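You operate a simulated robot arm through the tools that you are given. There is no shell and no other tool. Be economical: measure what you need, move in short steps, check, and stop when the job is done.

You run a simulated robot arm. Do the job below in one go: nothing can be reset, and whatever is moved stays where it is left.

JOB
Fetch the card box from the top of the short workbench and set it on the middle of the long workbench. Take the mould on the top of the short workbench and put it away on the shelf under the steel table. Take the teal cube and leave it on the long workbench by the air hose. Take the small tin from the top of the short workbench and leave it on the middle of the long workbench. Put one of the glue cans from the low shelf of the grey bench on top of the grey foot form. Press the downdraft button three times. Switch the winder switch off. Fetch the purple dabber and set it on the blue sheet. The order is free. Set down upright: glue can.

The check looks at the end state, three seconds after you hand in, the way a careful person would. Anything else that was tipped, shoved, dropped, spilled or broken makes it a failure.

ROBOT AND FRAMES
A 7-joint arm with a vacuum gripper on a trunk, on a base that drives. Base frame: it is fixed to the floor where the robot stands at the start and does not move with it; the origin is under the middle of the robot, x ahead of it, y to its left, z up. Lengths are in m, angles in degrees, forces in N, time in s.
Its first joint turns from -69.0 to 172.0 degrees. Places, roughly: blue sheet (15x18x1 cm) [-2.8, 0.5, 0.8]; card box (7x10x4 cm) [0.5, -0.1, 0.9]; downdraft button [1.2, -2.8, 0.9]; glue can [3.25, 0, 0.25]; grey foot form [-1, 0.5, 0.75]; long workbench by the air hose [1.6, 1.2, 0.9]; middle of the long workbench [1, 1.2, 0.9]; mould [0.5, 0.25, 1]; purple dabber [-2.75, 0.5, 0.75]; shelf under the steel table [-0.7, 3.8, 0.3]; small tin [1.5, 0, 1]; teal cube (5x5x5 cm) [1.3, 0, 0.9]; winder switch [0.3, -2.7, 0.9]. Payload 1.06 kg.
Tool frame: the origin (TCP) lies in the middle of the cups' lips, and z points out of the cups. The gripper has 1 cup of 0.024 m across, covering 0.024 by 0.024 m (tool x, y); the bellows give 0.008 m. With the vacuum on, a cup seals on a smooth face that it is pressed against (1 to 4 N); it does not hold porous or soft things. The pull reaches 23 N.
Orientation is told as [roll, pitch, yaw] about the base's x, y, z axes, in that order, counted from this pose: with the cups facing straight down, the tool's x points along the base's -x, its y along +y and its z along -z.

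CONTROLS
- The arm moves only by the tool drive_tool. Its argument "rows" is a list of rows, each an object (a shift or turn left out is 0, a gripper value left out holds the last) with "rotation": the turn, a rotation vector about the tool's x, y, z in units of 5 degrees (1.0 is 5 degrees), a list of three; "delta_pos": the shift along the tool's x, y, z in units of 40 mm (1.0 is 40 mm), a list of three; "suction": the vacuum: 1 switches it on, 0 off. In form: [{"rotation": [wx, wy, wz], "delta_pos": [x, y, z], "suction": suction}, ...]. A call has 1 to 8 rows; each row shifts and turns the commanded pose from where the row before left it, along the tool's axes as they then stand. A call with a number of a shift or a turn outside -1 to 1 is refused whole. Each row takes 0.2 s and may step no farther than 0.05 m and 8.6 degrees from the row before; otherwise, or with a gripper value out of range, the whole call is refused. Where a pose cannot be reached the arm comes as near as it can. A force on the tool above 40 N (or 10 N above the force at the start of the call, whichever is more), or a blocked arm, ends the call early, and 0.2 s more pass. The pull builds up within a second once a cup has sealed. Time passes only in rows, and 0.2 s behind the last, so rows that do not move give it time. The reply holds the time, the measured pose of the TCP, the force on the tool along the base axes and the pull of the vacuum, in the units named above and with some noise, with the torque about the TCP (base axes, N m) and any sound that the robot's microphone picked up, and new pictures: "pictures" is both (left out), scene, wrist or none.
- Cameras (640 x 400 px; columns grow to the right, rows downward): "scene" is now at [0.1715, 0.0284, 1.2297]; the picture's right is [0.31, -0.95, 0.00], its down [-0.38, -0.12, -0.92] and it looks along [0.87, 0.28, -0.40] (base axes); focal length 214 px, centre (320, 200). "wrist" rides on the gripper at [0.078, 0.019, -0.096] in the tool frame; the picture's right is [-0.23, 0.97, 0.00], its down [-0.71, -0.17, -0.69] and it looks along [-0.67, -0.16, 0.73] (tool axes); focal length 243 px, centre (320, 200). There is no depth. A picture from a camera that has moved, and an enlarged one, comes with that camera's place and axes in the base frame and with its lens.
- lift_body(by): slides the trunk up (or, below 0, down) by that many m; the arm and the scene camera ride with it, the base frame stays. It gives what a move gives, with no picture.
- roll_base(legs): drives the robot by 1 to 6 legs, each [ahead, left, turn to the left] in m, m and degrees, along the robot's own axes; the way and the turn of a leg run together, so that a leg with both is an arc; at most 1.5 m and 180 degrees a leg. The arm and the cameras ride along, it lands a little off, and it stops where it bumps. It gives what a move gives, and a new picture of the scene camera.
- aim_head(pan, tilt): turns the head with the scene camera to pan (to the left, within 80 degrees either way) and tilt (down, from -29 to 69), counted from straight ahead of the robot. It gives what a move gives, and a new picture of the scene camera.
- zoom(camera, box): a new picture of the part [left, top, right, bottom] of that camera's present view, enlarged. No time passes.
- job_done(): hands the job in; it is judged then, once.

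Go step by step. Nothing tells you exact positions but the pictures and the camera data: compare them with the known pose of the tool, close in by small moves and look again before you grip or let go. The budget is 207 turns and 260 pictures, counting those below and the enlarged ones. Unless the task says otherwise, let go and move clear before handing in, and close with one line.

The tools are called after ">>>" by a JSON object that holds its "name" and its "arguments". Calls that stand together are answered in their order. drive_tool: Moves the arm, as the interface text tells. Its arguments: {"type":"object","properties":{"rows":{"type":"array"},"pictures":{"type":"string","enum":["both","scene","wrist","none"]}},"required":["rows"]} The other tools are called the same way: lift_body (by) slides the trunk up or down; roll_base (legs) drives the base; aim_head (pan, tilt) turns the head that bears the scene camera; zoom (camera, box) takes an enlarged picture of a part of a camera's view; job_done () hands the job in.

At the start:

```text
time_s: 0.0
tcp_pos: [0.2456, 0.1251, 1.1341]
ee_rot: [0.0, 0.1, 0.0]
contact_force: [-0.1, 0.2, -0.3]
ft_torque: [-0.01, 0.03, -0.02]
pull: 0.2
trunk travel left (down, up): [-0.375, 0.117]
robot x, y, heading: [0.0021, -0.0014, 0.0]
head pan, tilt: [17.8, 23.6]
```

scene: 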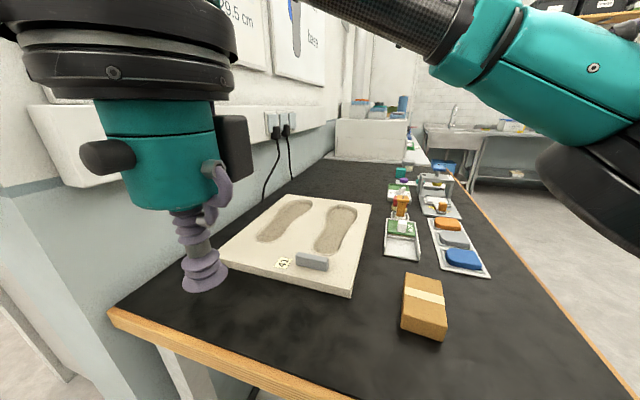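
wrist: 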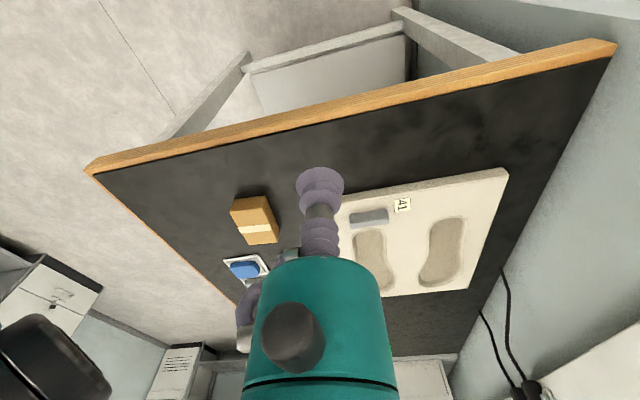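

I see the short workbench ahead with the mould (foot prints), card box and small things farther along. I'll look around with the head before moving.

>>> {"name": "aim_head", "arguments": {"pan": 75, "tilt": 15}}

>>> {"name": "aim_head", "arguments": {"pan": -75, "tilt": 15}}

>>> {"name": "aim_head", "arguments": {"pan": -20, "tilt": 20}}

```text
time_s: 1.3
tcp_pos: [0.2459, 0.1253, 1.134]
ee_rot: [0.0, 0.0, 0.0]
contact_force: [-0.5, -0.3, 0.0]
ft_torque: [0.01, 0.03, 0.01]
pull: 0.0
trunk travel left (down, up): [-0.375, 0.117]
robot x, y, heading: [-0.0025, 0.0008, -0.1]
head pan, tilt: [75.0, 15.0]
camera scene: at [0.1077, 0.0903, 1.2437], right [0.97, -0.26, 0.0], down [-0.07, -0.25, -0.97], along [0.25, 0.93, -0.26], focal length 214 px, centre (320, 200)
```

scene: 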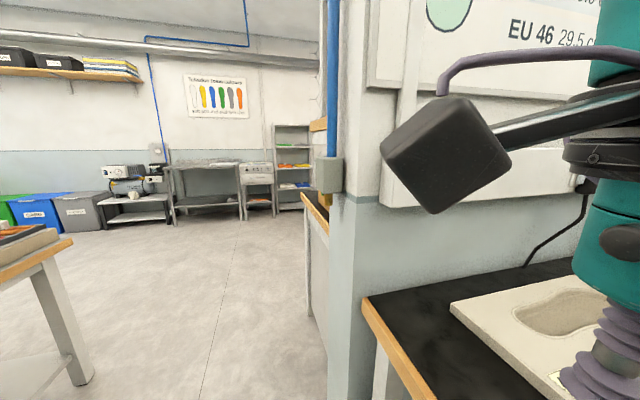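

```text
time_s: 3.6
tcp_pos: [0.2465, 0.1245, 1.1346]
ee_rot: [0.0, 0.0, 0.0]
contact_force: [0.5, -0.1, -0.1]
ft_torque: [0.02, -0.02, 0.02]
pull: 0.0
trunk travel left (down, up): [-0.375, 0.117]
robot x, y, heading: [0.0013, 0.0017, 0.0]
head pan, tilt: [-75.0, 15.0]
camera scene: at [0.1077, -0.0901, 1.2437], right [-0.97, -0.26, 0.0], down [-0.07, 0.25, -0.97], along [0.25, -0.93, -0.26], focal length 214 px, centre (320, 200)
```

scene: 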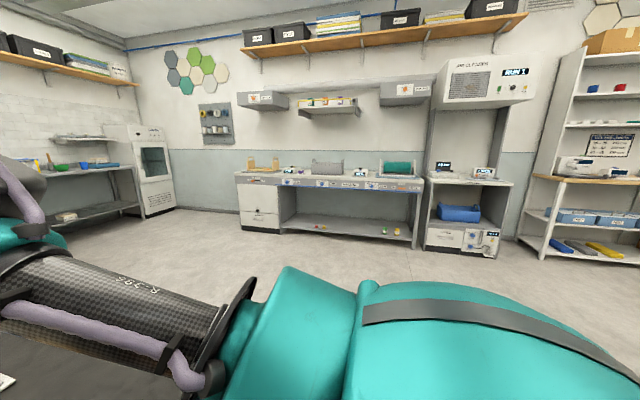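

```text
time_s: 4.9
tcp_pos: [0.2461, 0.1259, 1.1334]
ee_rot: [0.1, 0.0, 0.0]
contact_force: [-0.2, 0.8, 0.0]
ft_torque: [-0.01, 0.0, -0.02]
pull: 0.0
trunk travel left (down, up): [-0.375, 0.117]
robot x, y, heading: [0.0002, -0.0005, 0.2]
head pan, tilt: [-20.0, 20.0]
camera scene: at [0.171, -0.0318, 1.2356], right [-0.34, -0.94, 0.0], down [-0.32, 0.12, -0.94], along [0.88, -0.32, -0.34], focal length 214 px, centre (320, 200)
```

scene: 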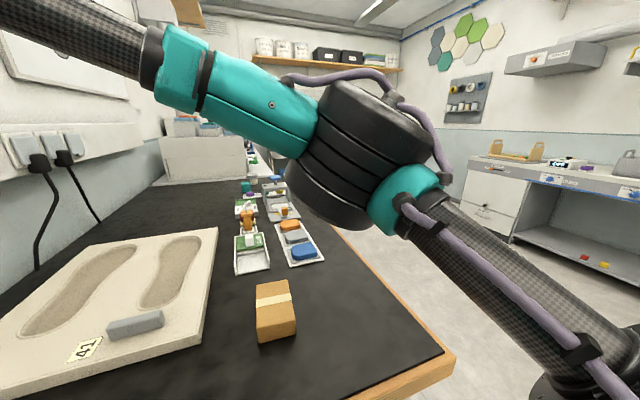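

The wall splits the short bench from the long one, which lies beyond it. Zooming in on the items on the short bench.

>>> {"name": "zoom", "arguments": {"camera": "scene", "box": [0, 220, 320, 400]}}

>>> {"name": "zoom", "arguments": {"camera": "scene", "box": [200, 140, 340, 280]}}

>>> {"name": "zoom", "arguments": {"camera": "wrist", "box": [200, 150, 520, 350]}}

```text
2.00 times, centred on (160, 310) of scene
camera zoom: at [0.171, -0.0318, 1.2356], right [-0.34, -0.94, 0.0], down [-0.32, 0.12, -0.94], along [0.88, -0.32, -0.34], focal length 429 px, centre (640, -20)
```

zoom: 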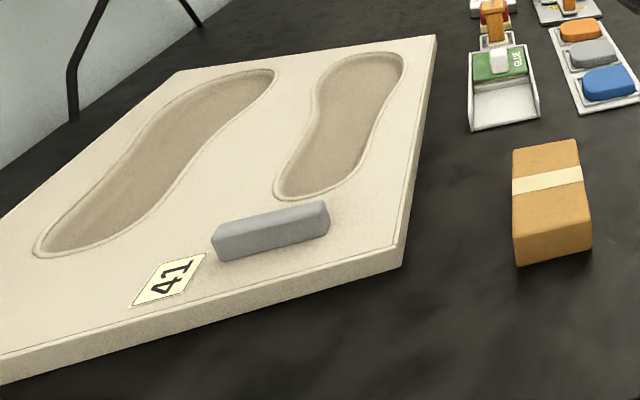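

```text
2.86 times, centred on (270, 210) of scene
camera zoom: at [0.171, -0.0318, 1.2356], right [-0.34, -0.94, 0.0], down [-0.32, 0.12, -0.94], along [0.88, -0.32, -0.34], focal length 613 px, centre (463, 171)
```

zoom: 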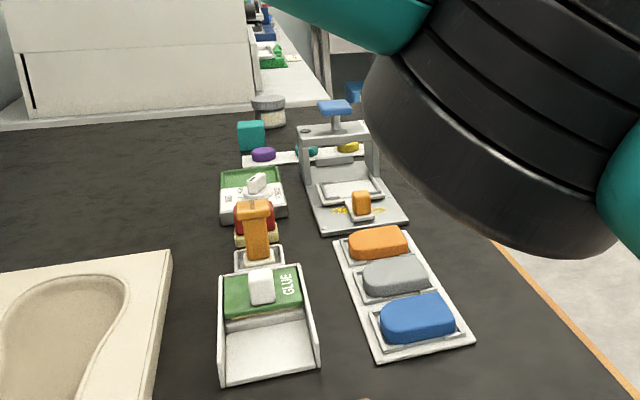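

```text
2.00 times, centred on (360, 250) of wrist
camera zoom: at [0.168, 0.1435, 1.2297], right [0.24, 0.97, 0.0], down [0.71, -0.17, 0.69], along [0.67, -0.16, -0.73], focal length 485 px, centre (240, 100)
```

zoom: 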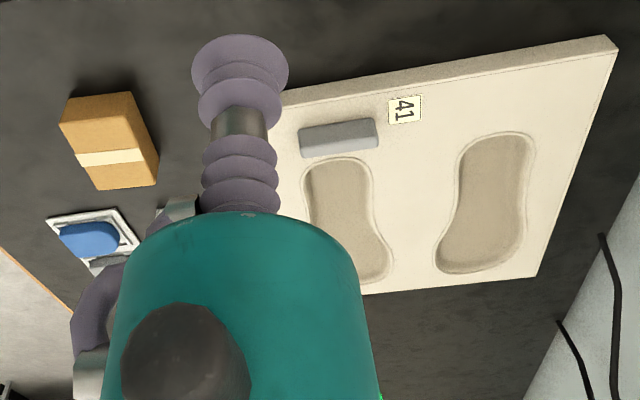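

The mould is the cream slab (grey block on it), card box about (0.475,-0.06), top near z≈0.935. I test the arm's reach toward it at height.

>>> {"name": "drive_tool", "arguments": {"rows": [{"delta_pos": [-0.715, -0.58, 0.2]}, {"delta_pos": [-0.715, -0.58, 0.2]}, {"delta_pos": [-0.715, -0.58, 0.2]}, {"delta_pos": [-0.715, -0.58, 0.2]}, {"delta_pos": [-0.715, -0.58, 0.2]}, {"delta_pos": [-0.715, -0.58, 0.2]}, {"delta_pos": [-0.715, -0.58, 0.2]}, {"delta_pos": [-0.715, -0.58, 0.2]}]}}

```text
time_s: 6.7
tcp_pos: [0.4766, -0.0621, 1.0689]
ee_rot: [0.0, -0.1, -0.1]
contact_force: [0.3, 0.9, -0.6]
ft_torque: [-0.02, 0.02, -0.01]
pull: 0.0
trunk travel left (down, up): [-0.375, 0.117]
robot x, y, heading: [0.0041, 0.0011, 0.3]
head pan, tilt: [-20.0, 20.0]
camera scene: at [0.1712, -0.032, 1.2356], right [-0.34, -0.94, 0.0], down [-0.32, 0.12, -0.94], along [0.88, -0.32, -0.34], focal length 214 px, centre (320, 200)
camera wrist: at [0.3981, -0.0429, 1.1657], right [0.23, 0.97, 0.0], down [0.71, -0.17, 0.69], along [0.67, -0.16, -0.73], focal length 243 px, centre (320, 200)
```

scene: 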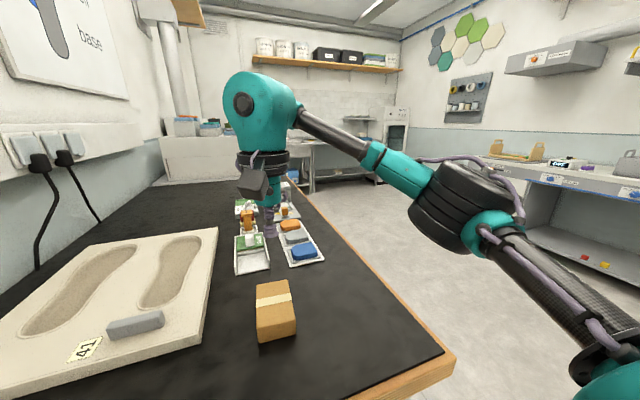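
wrist: 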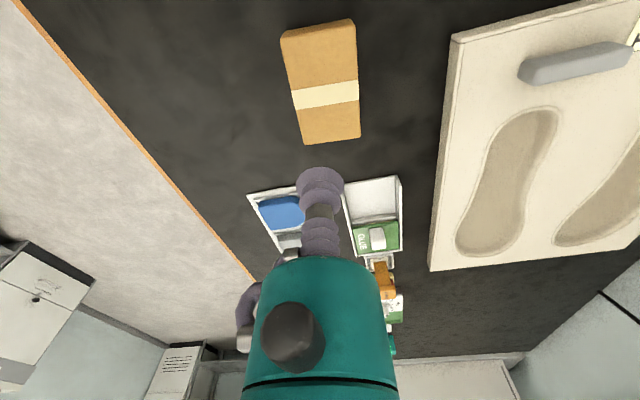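

The tool stands right above the card box. I go down in steps with the vacuum on.

>>> {"name": "drive_tool", "arguments": {"rows": [{"delta_pos": [0, 0, 1], "suction": 1}, {"delta_pos": [0, 0, 1]}, {"delta_pos": [0, 0, 0.6]}]}}

```text
time_s: 7.5
tcp_pos: [0.4732, -0.0594, 0.9673]
ee_rot: [-0.1, 0.0, 0.1]
contact_force: [-0.4, 0.2, -0.2]
ft_torque: [0.01, 0.01, 0.02]
pull: 0.0
trunk travel left (down, up): [-0.375, 0.117]
robot x, y, heading: [0.0013, 0.0004, -0.1]
head pan, tilt: [-20.0, 20.0]
camera scene: at [0.171, -0.0318, 1.2356], right [-0.34, -0.94, 0.0], down [-0.32, 0.12, -0.94], along [0.88, -0.32, -0.34], focal length 214 px, centre (320, 200)
camera wrist: at [0.3963, -0.0413, 1.0611], right [0.23, 0.97, 0.0], down [0.71, -0.17, 0.69], along [0.67, -0.16, -0.73], focal length 243 px, centre (320, 200)
```

scene: 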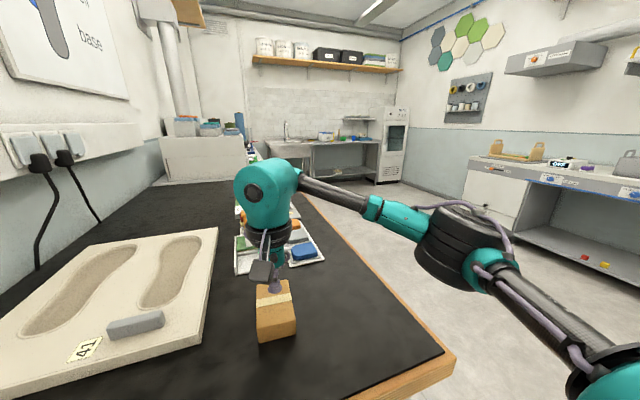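
wrist: 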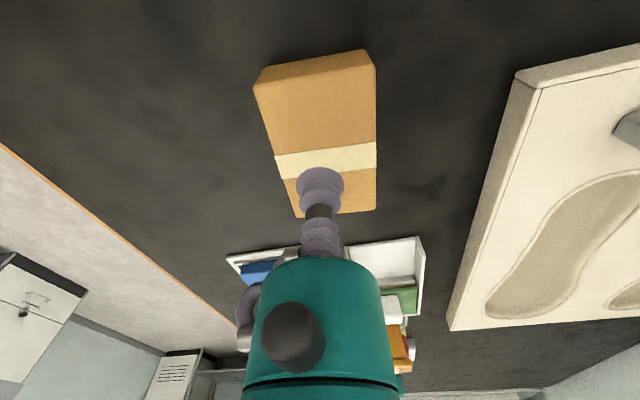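

Nearly over the tape band's middle. Going down slowly to contact.

>>> {"name": "drive_tool", "arguments": {"rows": [{"delta_pos": [-0.15, 0.05, 0.4]}, {"delta_pos": [0, 0, 0.2]}, {"delta_pos": [0, 0, 0.12]}, {"delta_pos": [0, 0, 0.06]}], "pictures": "none"}}

```text
time_s: 8.5
tcp_pos: [0.4793, -0.0585, 0.935]
ee_rot: [0.1, -0.1, 0.0]
contact_force: [0.1, 0.2, 0.2]
ft_torque: [0.01, 0.0, -0.01]
pull: 22.6
trunk travel left (down, up): [-0.375, 0.117]
robot x, y, heading: [0.0026, 0.0015, -0.3]
head pan, tilt: [-20.0, 20.0]
```

Sealed on the card box. Lifting and tucking the arm.

>>> {"name": "drive_tool", "arguments": {"rows": [{"delta_pos": [0, 0, -0.5]}, {"delta_pos": [0, 0, -1]}, {"delta_pos": [0, 0, -1]}, {"delta_pos": [0, 0, -1]}, {"delta_pos": [1, 0, -0.5]}, {"delta_pos": [1, 0, -0.3]}, {"delta_pos": [1, 0, 0]}, {"delta_pos": [1, 0, 0]}], "pictures": "wrist"}}

>>> {"name": "drive_tool", "arguments": {"rows": [{"delta_pos": [1, 0, 0]}, {"delta_pos": [0.8, 0, 0]}], "pictures": "scene"}}

```text
time_s: 10.3
tcp_pos: [0.3207, -0.0595, 1.1062]
ee_rot: [0.0, 0.1, -0.2]
contact_force: [-0.6, 0.6, -0.8]
ft_torque: [0.03, 0.0, 0.0]
pull: 23.3
trunk travel left (down, up): [-0.375, 0.117]
robot x, y, heading: [0.0027, 0.001, 0.0]
head pan, tilt: [-20.0, 20.0]
camera wrist: at [0.2431, -0.0398, 1.2021], right [0.24, 0.97, 0.0], down [0.71, -0.17, 0.69], along [0.67, -0.16, -0.73], focal length 243 px, centre (320, 200)
```

wrist: 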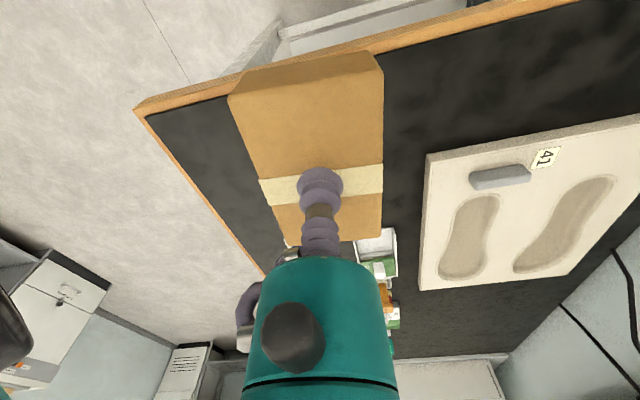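

```text
time_s: 10.9
tcp_pos: [0.2588, -0.0609, 1.105]
ee_rot: [-0.4, 0.0, -0.7]
contact_force: [20.5, -11.9, -4.1]
ft_torque: [1.18, 1.75, 0.84]
pull: 22.2
trunk travel left (down, up): [-0.375, 0.117]
robot x, y, heading: [0.003, 0.0008, 0.0]
head pan, tilt: [-20.0, 20.0]
stopped in row 2: the force on the tool passed its limit at 113 N (the readings are from after the stop); the commanded pose is now the measured one
camera scene: at [0.1711, -0.0319, 1.2348], right [-0.34, -0.94, 0.0], down [-0.33, 0.12, -0.94], along [0.88, -0.32, -0.35], focal length 214 px, centre (320, 200)
```

scene: 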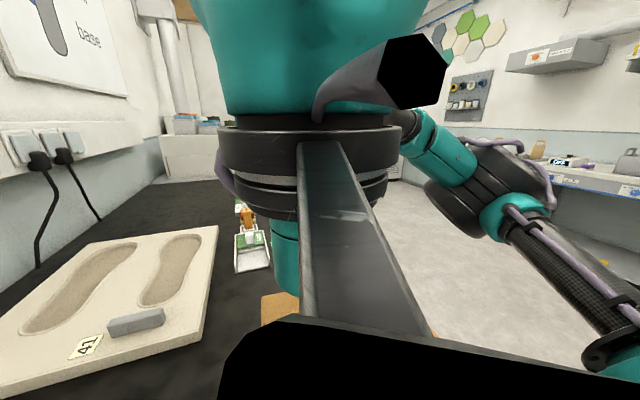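

The wrist camera touched the robot's own head. I back off forward.

>>> {"name": "drive_tool", "arguments": {"rows": [{"delta_pos": [-0.7, 0, 0]}, {"delta_pos": [-1, 0, 0]}], "pictures": "wrist"}}

```text
time_s: 11.5
tcp_pos: [0.325, -0.0605, 1.1055]
ee_rot: [-0.3, -0.1, -0.6]
contact_force: [0.1, 0.1, 0.0]
ft_torque: [-0.01, -0.03, 0.02]
pull: 22.9
trunk travel left (down, up): [-0.375, 0.117]
robot x, y, heading: [0.0008, -0.0016, -0.1]
head pan, tilt: [-20.0, 20.0]
camera wrist: at [0.2478, -0.0415, 1.2012], right [0.24, 0.97, -0.01], down [0.71, -0.17, 0.69], along [0.66, -0.17, -0.73], focal length 243 px, centre (320, 200)
```

wrist: 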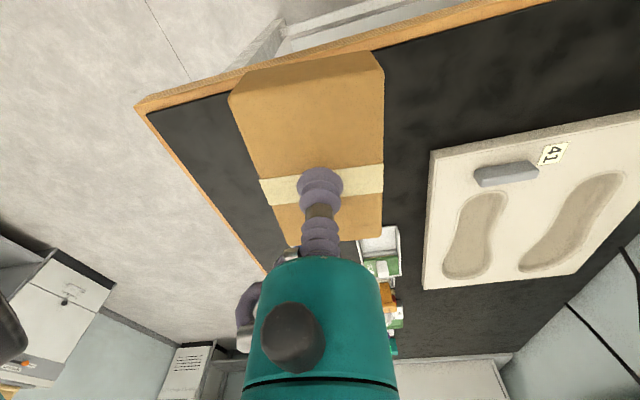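

Now back off from the bench and slide left past the wall end, looking on the way.

>>> {"name": "roll_base", "arguments": {"legs": [[-0.3, 0, 0]]}}

>>> {"name": "aim_head", "arguments": {"pan": 70, "tilt": 35}}

```text
time_s: 13.5
tcp_pos: [0.0258, -0.0622, 1.1062]
ee_rot: [-0.2, 0.0, -0.6]
contact_force: [-0.1, 0.6, -0.2]
ft_torque: [-0.01, -0.02, -0.01]
pull: 23.3
trunk travel left (down, up): [-0.375, 0.117]
robot x, y, heading: [-0.2967, 0.002, 0.2]
head pan, tilt: [-20.0, 20.0]
camera scene: at [-0.1281, -0.0318, 1.2357], right [-0.34, -0.94, 0.0], down [-0.32, 0.12, -0.94], along [0.88, -0.32, -0.34], focal length 214 px, centre (320, 200)
```

scene: 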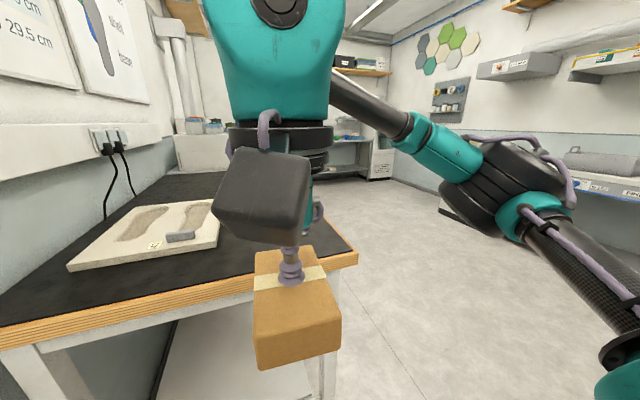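

```text
time_s: 15.2
tcp_pos: [0.0272, -0.0622, 1.1063]
ee_rot: [-0.3, 0.1, -0.6]
contact_force: [0.3, -0.1, 0.1]
ft_torque: [-0.04, 0.02, 0.01]
pull: 22.3
trunk travel left (down, up): [-0.375, 0.117]
robot x, y, heading: [-0.2973, -0.0011, 0.0]
head pan, tilt: [70.0, 35.0]
camera scene: at [-0.185, 0.0828, 1.2117], right [0.94, -0.34, 0.0], down [-0.2, -0.54, -0.82], along [0.28, 0.77, -0.57], focal length 214 px, centre (320, 200)
```

scene: 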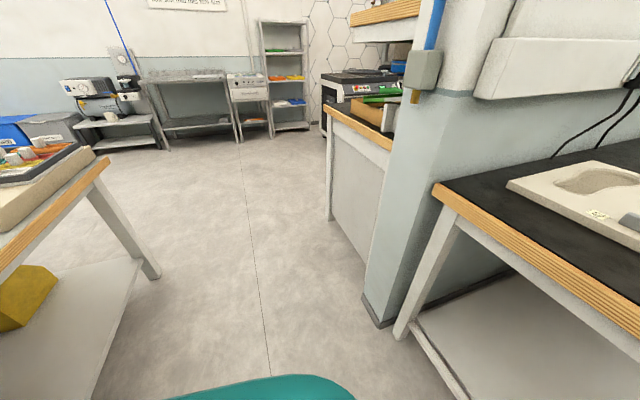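

Free passage about 1.1 m wide; long bench starts at x≈0.38 with front edge at y≈1.45. I drive around to its front at (1.0,1.85), facing it.

>>> {"name": "roll_base", "arguments": {"legs": [[0, 1.0, 0], [0, 0.87, 0], [1.28, 0, 0], [0, 0, -90]]}}

>>> {"name": "aim_head", "arguments": {"pan": 0, "tilt": 25}}

```text
time_s: 41.9
tcp_pos: [0.9285, 1.5492, 1.1054]
ee_rot: [-0.3, 0.0, -90.5]
contact_force: [0.3, 0.8, -0.9]
ft_torque: [-0.01, 0.01, 0.0]
pull: 23.0
trunk travel left (down, up): [-0.375, 0.117]
robot x, y, heading: [0.9914, 1.8758, -89.8]
head pan, tilt: [70.0, 35.0]
camera scene: at [1.0722, 1.7622, 1.2117], right [-0.34, -0.94, 0.0], down [-0.54, 0.2, -0.82], along [0.77, -0.28, -0.57], focal length 214 px, centre (320, 200)
```

scene: 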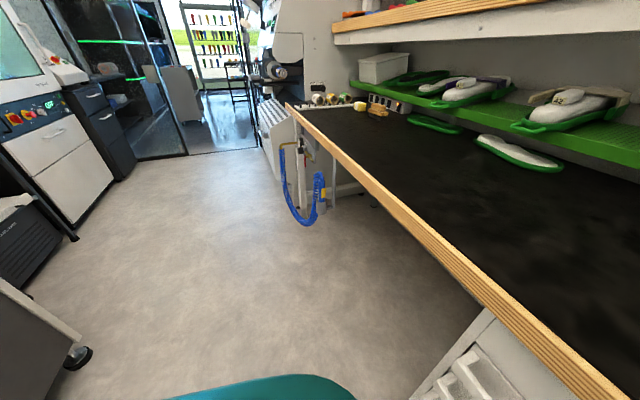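

```text
time_s: 43.3
tcp_pos: [0.9288, 1.5498, 1.1052]
ee_rot: [-0.3, 0.0, -90.4]
contact_force: [-0.1, -0.1, -0.4]
ft_torque: [0.0, 0.01, -0.03]
pull: 23.1
trunk travel left (down, up): [-0.375, 0.117]
robot x, y, heading: [0.9922, 1.879, -90.1]
head pan, tilt: [0.0, 25.0]
camera scene: at [0.9896, 1.7, 1.2275], right [-1.0, 0.0, 0.0], down [0.0, 0.42, -0.91], along [0.0, -0.91, -0.42], focal length 214 px, centre (320, 200)
```

scene: 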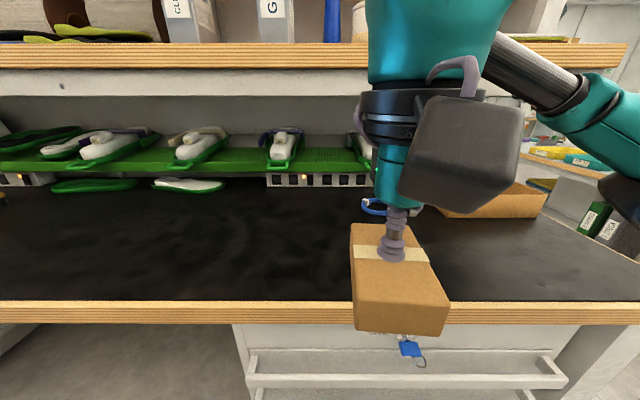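

I'm in front of the long bench, free area ahead. Extending the box out over the middle, still high.

>>> {"name": "drive_tool", "arguments": {"rows": [{"delta_pos": [-1, 0.2, 0]}, {"delta_pos": [-1, 0.2, 0]}, {"delta_pos": [-1, 0.2, 0]}, {"delta_pos": [-1, 0.2, 0]}, {"delta_pos": [-1, 0.2, 0]}, {"delta_pos": [-1, 0.2, 0]}, {"delta_pos": [-1, 0.2, 0.5]}, {"delta_pos": [-0.3, 0.2, 1]}]}}

```text
time_s: 45.1
tcp_pos: [0.9741, 1.2766, 1.0426]
ee_rot: [-0.7, 0.3, -89.5]
contact_force: [-0.1, -0.2, -0.7]
ft_torque: [-0.02, 0.0, 0.02]
pull: 22.7
out of reach, approached as far as the arm can: row 7, 8
trunk travel left (down, up): [-0.375, 0.117]
robot x, y, heading: [0.989, 1.876, -89.6]
head pan, tilt: [0.0, 25.0]
camera scene: at [0.9899, 1.7002, 1.2275], right [-1.0, 0.0, 0.0], down [0.0, 0.42, -0.91], along [0.0, -0.91, -0.42], focal length 214 px, centre (320, 200)
camera wrist: at [0.993, 1.3548, 1.1382], right [0.97, -0.23, -0.01], down [-0.15, -0.71, 0.68], along [-0.17, -0.66, -0.73], focal length 243 px, centre (320, 200)
```

scene: 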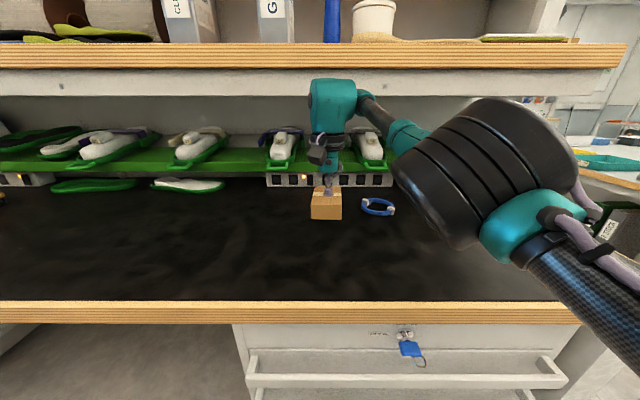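
wrist: 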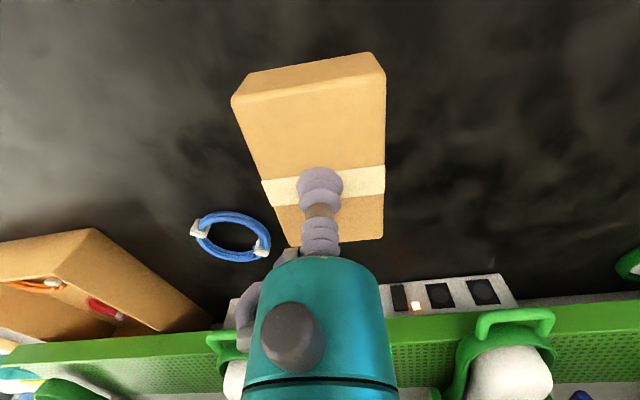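

The arm is near full stretch. I move the base slightly closer and then lower the trunk.

>>> {"name": "roll_base", "arguments": {"legs": [[0.06, 0, 0]]}}

>>> {"name": "lift_body", "arguments": {"by": -0.085}}

>>> {"name": "zoom", "arguments": {"camera": "scene", "box": [220, 100, 420, 260]}}

```text
time_s: 46.0
tcp_pos: [0.9726, 1.2169, 1.0423]
ee_rot: [-0.6, 0.3, -89.6]
contact_force: [-0.3, 0.0, -0.2]
ft_torque: [0.04, -0.03, -0.01]
pull: 22.8
trunk travel left (down, up): [-0.375, 0.117]
robot x, y, heading: [0.9887, 1.8115, -89.8]
head pan, tilt: [0.0, 25.0]
camera scene: at [0.9897, 1.6392, 1.2274], right [-1.0, 0.0, 0.0], down [0.0, 0.42, -0.91], along [0.0, -0.91, -0.42], focal length 214 px, centre (320, 200)
```

scene: 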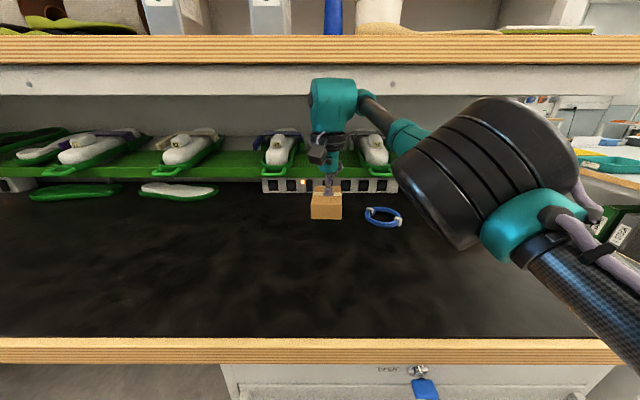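

```text
time_s: 47.2
tcp_pos: [0.9728, 1.217, 0.9574]
ee_rot: [-0.6, 0.2, -89.5]
contact_force: [0.3, -3.9, 10.3]
ft_torque: [0.01, -0.07, 0.0]
pull: 23.0
trunk travel left (down, up): [-0.29, 0.202]
robot x, y, heading: [0.9895, 1.8139, -89.8]
head pan, tilt: [0.0, 25.0]
```

```text
2.50 times, centred on (320, 180) of scene
camera zoom: at [0.9897, 1.6201, 1.1423], right [-1.0, 0.0, 0.0], down [0.0, 0.42, -0.91], along [0.0, -0.91, -0.42], focal length 536 px, centre (320, 250)
```

zoom: 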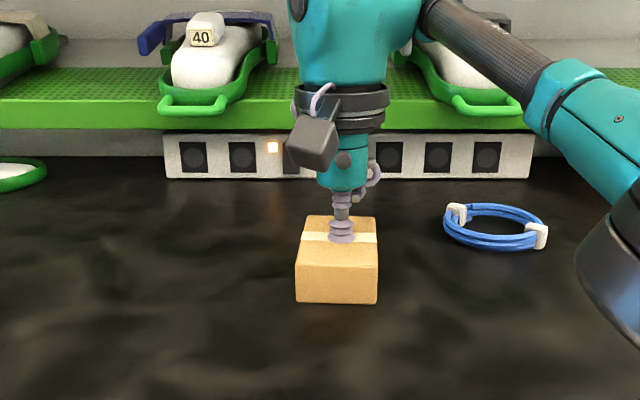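

The box rests on the bench (10 N up). Releasing and rising.

>>> {"name": "drive_tool", "arguments": {"rows": [{"delta_pos": [0, 0, -0.1], "suction": 0}, {}, {}, {"delta_pos": [0, 0, -0.3]}, {"delta_pos": [0, 0, -0.7]}, {"delta_pos": [0, 0, -1]}]}}

```text
time_s: 48.6
tcp_pos: [0.9666, 1.2272, 1.0356]
ee_rot: [-1.9, 0.0, -89.9]
contact_force: [1.1, 0.8, 0.6]
ft_torque: [-0.06, 0.09, -0.01]
pull: 0.1
out of reach, approached as far as the arm can: row 6
trunk travel left (down, up): [-0.29, 0.202]
robot x, y, heading: [0.99, 1.8168, -90.1]
head pan, tilt: [0.0, 25.0]
camera scene: at [0.9894, 1.6204, 1.1424], right [-1.0, 0.0, 0.0], down [0.0, 0.42, -0.91], along [0.0, -0.91, -0.42], focal length 214 px, centre (320, 200)
camera wrist: at [0.9891, 1.3052, 1.1307], right [0.97, -0.23, -0.03], down [-0.15, -0.71, 0.69], along [-0.18, -0.67, -0.72], focal length 243 px, centre (320, 200)
```

scene: 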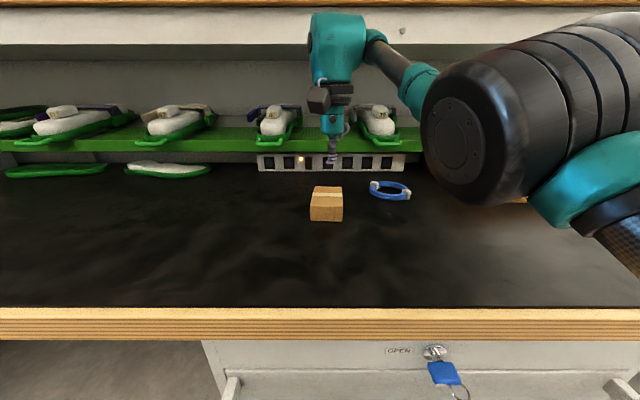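
wrist: 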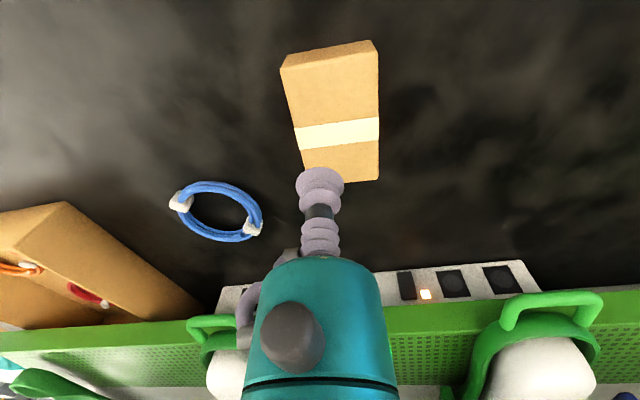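

The card box stands well. I tuck the arm and drive back around to the short bench's open side.

>>> {"name": "drive_tool", "arguments": {"rows": [{"delta_pos": [1, 0, 0]}, {"delta_pos": [1, 0, -0.3]}, {"delta_pos": [1, 0, -0.3]}, {"delta_pos": [1, 0, -0.3]}, {"delta_pos": [1, 0, 0]}, {"delta_pos": [0.8, 0, 0]}], "pictures": "none"}}

>>> {"name": "lift_body", "arguments": {"by": 0.085}}

>>> {"name": "roll_base", "arguments": {"legs": [[-0.1, 0, 0], [0, 0, 90], [-1.3, 0, 0], [0, -1.35, 0], [0, -1.3, 0]]}}

```text
time_s: 50.0
tcp_pos: [0.977, 1.2362, 1.0458]
ee_rot: [-0.5, 0.2, -89.5]
contact_force: [-0.4, 0.9, 1.0]
ft_torque: [0.01, -0.02, 0.0]
pull: 0.0
out of reach, approached as far as the arm can: row 1, 2, 3, 4, 5, 6
trunk travel left (down, up): [-0.29, 0.202]
robot x, y, heading: [0.9879, 1.8129, -90.0]
head pan, tilt: [0.0, 25.0]
```

```text
time_s: 51.3
tcp_pos: [0.9764, 1.2531, 1.1714]
ee_rot: [-0.6, -4.8, -89.6]
contact_force: [0.3, 0.3, 0.1]
ft_torque: [0.03, 0.0, -0.04]
pull: 0.1
trunk travel left (down, up): [-0.375, 0.117]
robot x, y, heading: [0.993, 1.8179, -90.0]
head pan, tilt: [0.0, 25.0]
```

```text
time_s: 85.2
tcp_pos: [0.2431, -0.741, 1.1706]
ee_rot: [-0.7, -4.8, 0.2]
contact_force: [-0.2, -0.3, 0.7]
ft_torque: [0.01, -0.02, 0.0]
pull: 0.1
trunk travel left (down, up): [-0.375, 0.117]
robot x, y, heading: [-0.3169, -0.7219, -0.6]
head pan, tilt: [0.0, 25.0]
camera scene: at [-0.1432, -0.7248, 1.2275], right [0.0, -1.0, 0.0], down [-0.42, 0.0, -0.91], along [0.91, 0.0, -0.42], focal length 214 px, centre (320, 200)
```

scene: 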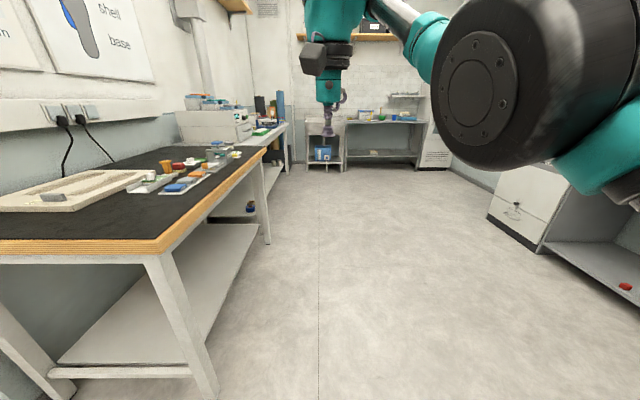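

The arm had not retracted but nothing was touched. I retract it now.

>>> {"name": "drive_tool", "arguments": {"rows": [{"delta_pos": [0.5, 0, 0.5], "rotation": [0, 0.9, 0]}, {"delta_pos": [1, 0, 0.5]}, {"delta_pos": [1, 0, 0]}, {"delta_pos": [1, 0, 0]}], "pictures": "wrist"}}

```text
time_s: 86.2
tcp_pos: [0.2373, -0.7317, 1.1744]
ee_rot: [-0.6, -4.9, 0.0]
contact_force: [0.4, -0.2, 1.1]
ft_torque: [0.0, 0.02, -0.02]
pull: 0.1
out of reach, approached as far as the arm can: row 1, 2, 3, 4
trunk travel left (down, up): [-0.375, 0.117]
robot x, y, heading: [-0.3208, -0.7249, -0.1]
head pan, tilt: [0.0, 25.0]
camera wrist: at [0.1523, -0.7126, 1.2628], right [0.23, 0.97, 0.01], down [0.65, -0.16, 0.74], along [0.73, -0.17, -0.67], focal length 243 px, centre (320, 200)
```

wrist: 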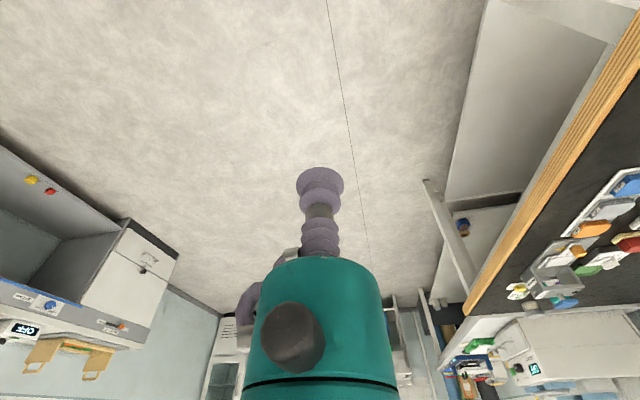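

The arm seems stuck at its reach limit; I try a different small move.

>>> {"name": "drive_tool", "arguments": {"rows": [{"delta_pos": [0, 0, 1]}, {"delta_pos": [0, 0, 1]}, {"delta_pos": [0, 0, 1]}], "pictures": "scene"}}

```text
time_s: 87.0
tcp_pos: [0.2385, -0.7307, 1.175]
ee_rot: [-0.6, -4.9, 0.2]
contact_force: [0.5, 0.6, -0.5]
ft_torque: [0.01, -0.01, -0.01]
pull: 0.1
out of reach, approached as far as the arm can: row 1, 2, 3
trunk travel left (down, up): [-0.375, 0.117]
robot x, y, heading: [-0.3198, -0.723, 0.0]
head pan, tilt: [0.0, 25.0]
camera scene: at [-0.1432, -0.7248, 1.2275], right [0.0, -1.0, 0.0], down [-0.42, 0.0, -0.91], along [0.91, 0.0, -0.42], focal length 214 px, centre (320, 200)
```

scene: 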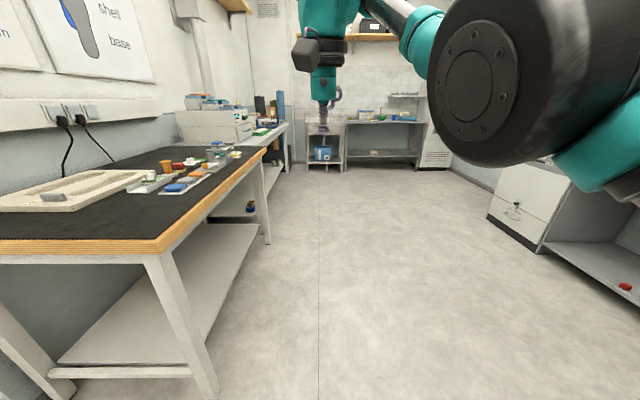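

>>> {"name": "drive_tool", "arguments": {"rows": [{"delta_pos": [0, 1, 0]}, {"delta_pos": [0, 1, 0]}, {"delta_pos": [0, 1, 0]}, {"delta_pos": [0, 1, 0]}], "pictures": "none"}}

>>> {"name": "drive_tool", "arguments": {"rows": [{"delta_pos": [0, -1, 0]}, {"delta_pos": [0, -1, 0]}, {"delta_pos": [0, -1, 0]}, {"delta_pos": [0, -1, 0]}, {"delta_pos": [0, -1, 0]}, {"delta_pos": [0, -1, 0]}], "pictures": "none"}}

```text
time_s: 88.0
tcp_pos: [0.2002, -0.6296, 1.1488]
ee_rot: [-0.5, -4.9, 0.1]
contact_force: [0.3, -0.3, 0.1]
ft_torque: [0.02, 0.0, -0.02]
pull: 0.0
out of reach, approached as far as the arm can: row 1, 2, 3, 4
trunk travel left (down, up): [-0.375, 0.117]
robot x, y, heading: [-0.3157, -0.7279, -0.5]
head pan, tilt: [0.0, 25.0]
```

```text
time_s: 89.4
tcp_pos: [0.1995, -0.8702, 1.1526]
ee_rot: [-0.5, -4.8, 0.2]
contact_force: [0.1, 0.3, 0.3]
ft_torque: [0.0, 0.0, -0.02]
pull: 0.0
out of reach, approached as far as the arm can: row 1, 2
trunk travel left (down, up): [-0.375, 0.117]
robot x, y, heading: [-0.3172, -0.7234, -0.0]
head pan, tilt: [0.0, 25.0]
```

It moves again. I level the tool and retract.

>>> {"name": "drive_tool", "arguments": {"rows": [{"rotation": [0.1, 0.96, 0]}, {"delta_pos": [1, 0.3, 0]}, {"delta_pos": [1, 0.3, 0]}, {"delta_pos": [1, 0.3, 0.3]}, {"delta_pos": [1, 0.3, 0.3]}, {"delta_pos": [0.6, 0.3, 0.3]}], "pictures": "scene"}}

```text
time_s: 90.8
tcp_pos: [0.0173, -0.8099, 1.1158]
ee_rot: [-1.0, 0.0, 0.0]
contact_force: [0.0, -0.5, 0.8]
ft_torque: [-0.03, 0.03, 0.0]
pull: 0.1
trunk travel left (down, up): [-0.375, 0.117]
robot x, y, heading: [-0.3219, -0.7227, -0.3]
head pan, tilt: [0.0, 25.0]
camera scene: at [-0.1432, -0.7247, 1.2275], right [0.0, -1.0, 0.0], down [-0.42, 0.0, -0.91], along [0.91, 0.0, -0.42], focal length 214 px, centre (320, 200)
```

scene: 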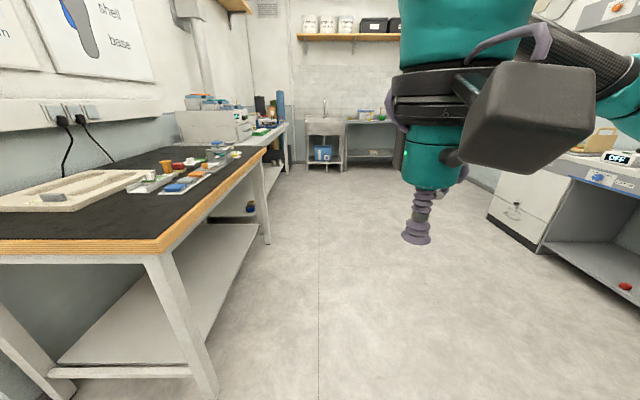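

Arm tucked. Drive along the short bench to stand before the cube and tin.

>>> {"name": "roll_base", "arguments": {"legs": [[1.35, 0, 0], [0.32, 0, 0], [0, 0, 90]]}}

>>> {"name": "aim_head", "arguments": {"pan": 10, "tilt": 35}}

```text
time_s: 103.2
tcp_pos: [1.4483, -0.3876, 1.1152]
ee_rot: [-1.1, 0.0, 90.1]
contact_force: [-0.5, -1.1, 0.2]
ft_torque: [-0.02, -0.01, -0.01]
pull: 0.1
trunk travel left (down, up): [-0.375, 0.117]
robot x, y, heading: [1.3634, -0.7247, 89.9]
head pan, tilt: [0.0, 25.0]
camera scene: at [1.3624, -0.5472, 1.2275], right [1.0, 0.0, 0.0], down [0.0, -0.42, -0.91], along [0.0, 0.91, -0.42], focal length 214 px, centre (320, 200)
```

scene: 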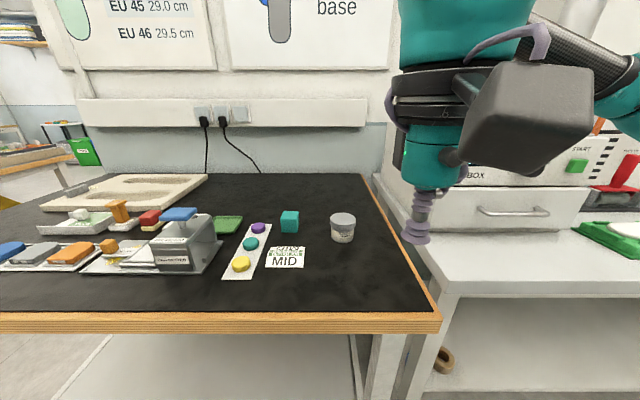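

```text
time_s: 103.9
tcp_pos: [1.4478, -0.3873, 1.1147]
ee_rot: [-1.0, 0.0, 90.2]
contact_force: [0.5, 0.4, 0.5]
ft_torque: [0.0, 0.02, -0.01]
pull: 0.1
trunk travel left (down, up): [-0.375, 0.117]
robot x, y, heading: [1.3595, -0.7231, 90.1]
head pan, tilt: [10.0, 35.0]
camera scene: at [1.3471, -0.5526, 1.2118], right [0.98, 0.17, 0.0], down [0.1, -0.56, -0.82], along [-0.14, 0.81, -0.57], focal length 214 px, centre (320, 200)
```

scene: 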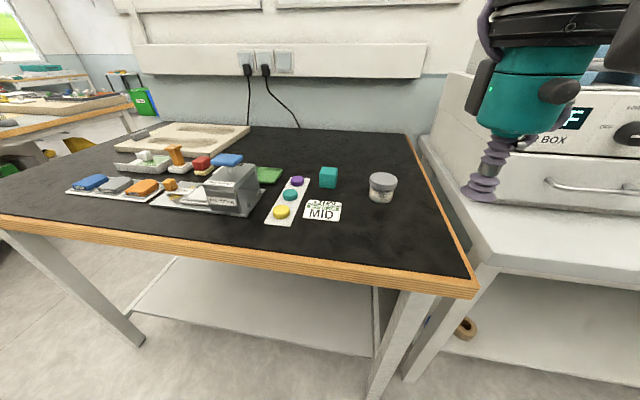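

Tin at about (1.417,-0.06), cube at (1.28,-0.03). I move 0.1 closer, then go for the tin.

>>> {"name": "roll_base", "arguments": {"legs": [[0.1, 0, 0]]}}

>>> {"name": "drive_tool", "arguments": {"rows": [{"delta_pos": [-1, 0.2, 0.2]}, {"delta_pos": [-1, 0.2, 0.2]}, {"delta_pos": [-1, 0.2, 0.2]}, {"delta_pos": [-1, 0.2, 0.5]}, {"delta_pos": [-1, 0, 0.5]}, {"delta_pos": [-0.7, 0, 0.5]}]}}

```text
time_s: 105.0
tcp_pos: [1.4466, -0.2861, 1.1155]
ee_rot: [-1.1, 0.1, 90.3]
contact_force: [0.2, 0.3, -0.5]
ft_torque: [-0.03, -0.02, -0.03]
pull: 0.1
trunk travel left (down, up): [-0.375, 0.117]
robot x, y, heading: [1.3608, -0.6242, 89.6]
head pan, tilt: [10.0, 35.0]
camera scene: at [1.3469, -0.4518, 1.2116], right [0.98, 0.17, 0.0], down [0.1, -0.57, -0.82], along [-0.14, 0.81, -0.57], focal length 214 px, centre (320, 200)
```

scene: 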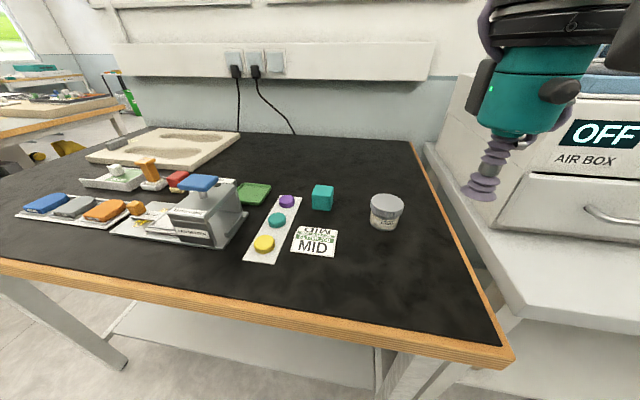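

```text
time_s: 106.4
tcp_pos: [1.4165, -0.0595, 1.0321]
ee_rot: [-1.2, 0.0, 90.3]
contact_force: [-0.9, -0.1, 0.1]
ft_torque: [0.0, 0.0, 0.0]
pull: 0.0
trunk travel left (down, up): [-0.375, 0.117]
robot x, y, heading: [1.3687, -0.6217, 89.7]
head pan, tilt: [10.0, 35.0]
camera scene: at [1.3468, -0.4523, 1.2117], right [0.98, 0.17, 0.0], down [0.1, -0.56, -0.82], along [-0.14, 0.81, -0.57], focal length 214 px, centre (320, 200)
camera wrist: at [1.3958, -0.1379, 1.1269], right [-0.97, 0.23, -0.02], down [0.15, 0.71, 0.69], along [0.17, 0.67, -0.73], focal length 243 px, centre (320, 200)
```

scene: 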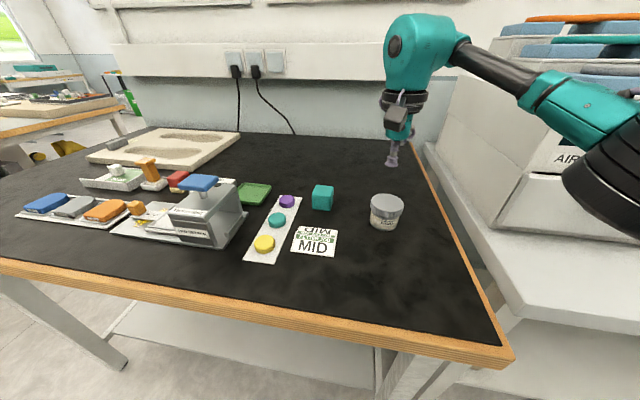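
wrist: 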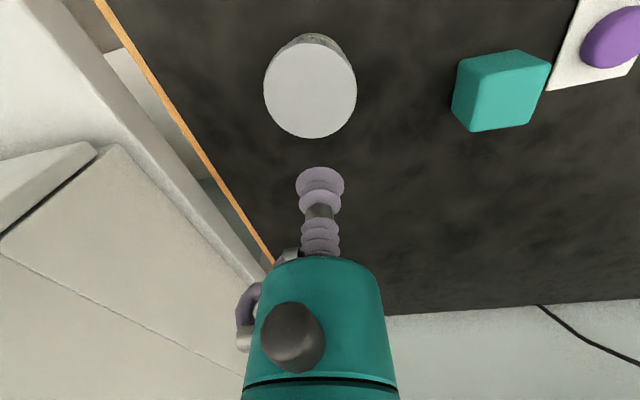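

The tin's lid centre is about (1.418,-0.086), top ≈0.965. I shift back and lower onto it.

>>> {"name": "drive_tool", "arguments": {"rows": [{"delta_pos": [0.65, -0.03, 0.4], "suction": 1}, {"delta_pos": [0, 0, 0.7]}], "pictures": "wrist"}}

```text
time_s: 107.0
tcp_pos: [1.4187, -0.0854, 0.9874]
ee_rot: [-1.1, 0.0, 90.1]
contact_force: [0.0, -0.9, 0.2]
ft_torque: [-0.02, -0.01, -0.02]
pull: 0.2
trunk travel left (down, up): [-0.375, 0.117]
robot x, y, heading: [1.3615, -0.6231, 89.8]
head pan, tilt: [10.0, 35.0]
camera wrist: at [1.3977, -0.164, 1.0823], right [-0.97, 0.23, -0.02], down [0.15, 0.71, 0.69], along [0.17, 0.67, -0.72], focal length 243 px, centre (320, 200)
```

wrist: 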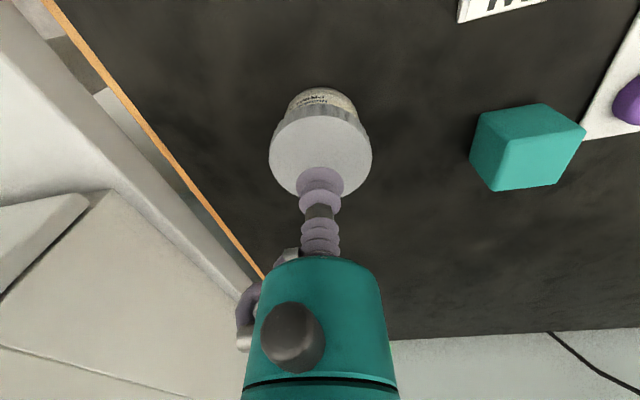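

>>> {"name": "drive_tool", "arguments": {"rows": [{"delta_pos": [0.05, 0, 0.35]}, {"delta_pos": [0, 0, 0.15]}, {"delta_pos": [0, 0, 0.1]}, {"delta_pos": [0, 0, 0.1]}], "pictures": "none"}}

```text
time_s: 108.0
tcp_pos: [1.418, -0.0872, 0.9587]
ee_rot: [-1.1, 0.0, 90.2]
contact_force: [0.0, -0.7, 0.0]
ft_torque: [0.0, 0.02, -0.02]
pull: 0.0
trunk travel left (down, up): [-0.375, 0.117]
robot x, y, heading: [1.3629, -0.624, 89.9]
head pan, tilt: [10.0, 35.0]
```

>>> {"name": "drive_tool", "arguments": {"rows": [{"delta_pos": [0, 0, 0.08]}, {"delta_pos": [0, 0, 0.08]}, {}], "pictures": "wrist"}}

```text
time_s: 108.8
tcp_pos: [1.4201, -0.0878, 0.9545]
ee_rot: [-1.0, -0.2, 90.1]
contact_force: [3.9, 1.2, 16.7]
ft_torque: [0.08, 0.13, -0.04]
pull: 23.0
trunk travel left (down, up): [-0.375, 0.117]
robot x, y, heading: [1.361, -0.618, 89.8]
head pan, tilt: [10.0, 35.0]
camera wrist: at [1.3991, -0.1671, 1.0497], right [-0.97, 0.23, -0.02], down [0.16, 0.71, 0.69], along [0.17, 0.67, -0.72], focal length 243 px, centre (320, 200)
```

wrist: 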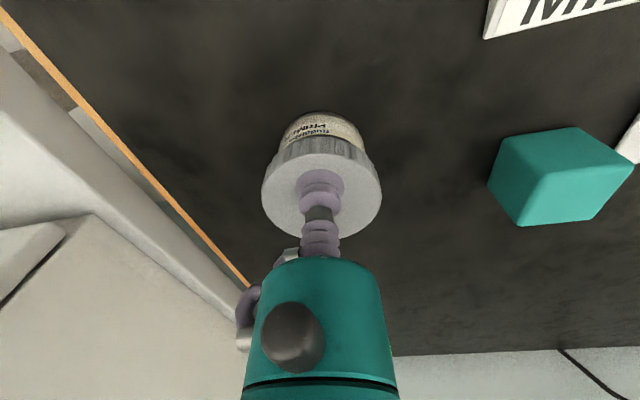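

Sealed on the tin. Lift and tuck.

>>> {"name": "drive_tool", "arguments": {"rows": [{"delta_pos": [0, 0, -0.5]}, {"delta_pos": [0, 0, -1]}, {"delta_pos": [0, 0, -1]}, {"delta_pos": [0.5, 0, -1]}, {"delta_pos": [1, -0.2, -0.3]}, {"delta_pos": [1, -0.2, 0]}, {"delta_pos": [1, -0.2, 0]}, {"delta_pos": [1, 0, 0]}], "pictures": "wrist"}}

```text
time_s: 110.6
tcp_pos: [1.4417, -0.2673, 1.1046]
ee_rot: [-1.1, 0.0, 90.2]
contact_force: [0.7, 0.7, -2.2]
ft_torque: [0.0, -0.02, -0.01]
pull: 22.3
trunk travel left (down, up): [-0.375, 0.117]
robot x, y, heading: [1.3617, -0.6229, 90.2]
head pan, tilt: [10.0, 35.0]
camera wrist: at [1.4202, -0.3465, 1.1998], right [-0.97, 0.23, -0.02], down [0.15, 0.71, 0.69], along [0.17, 0.67, -0.72], focal length 243 px, centre (320, 200)
```

wrist: 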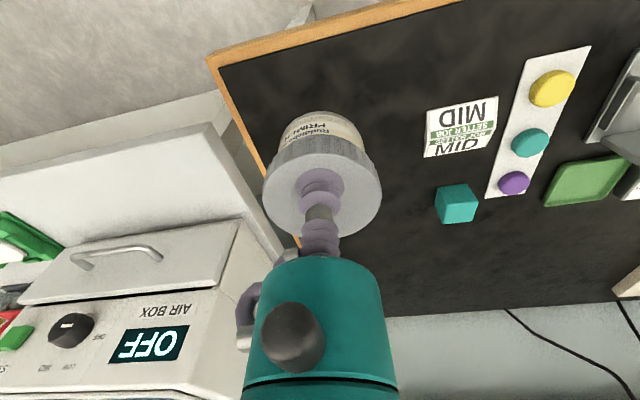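

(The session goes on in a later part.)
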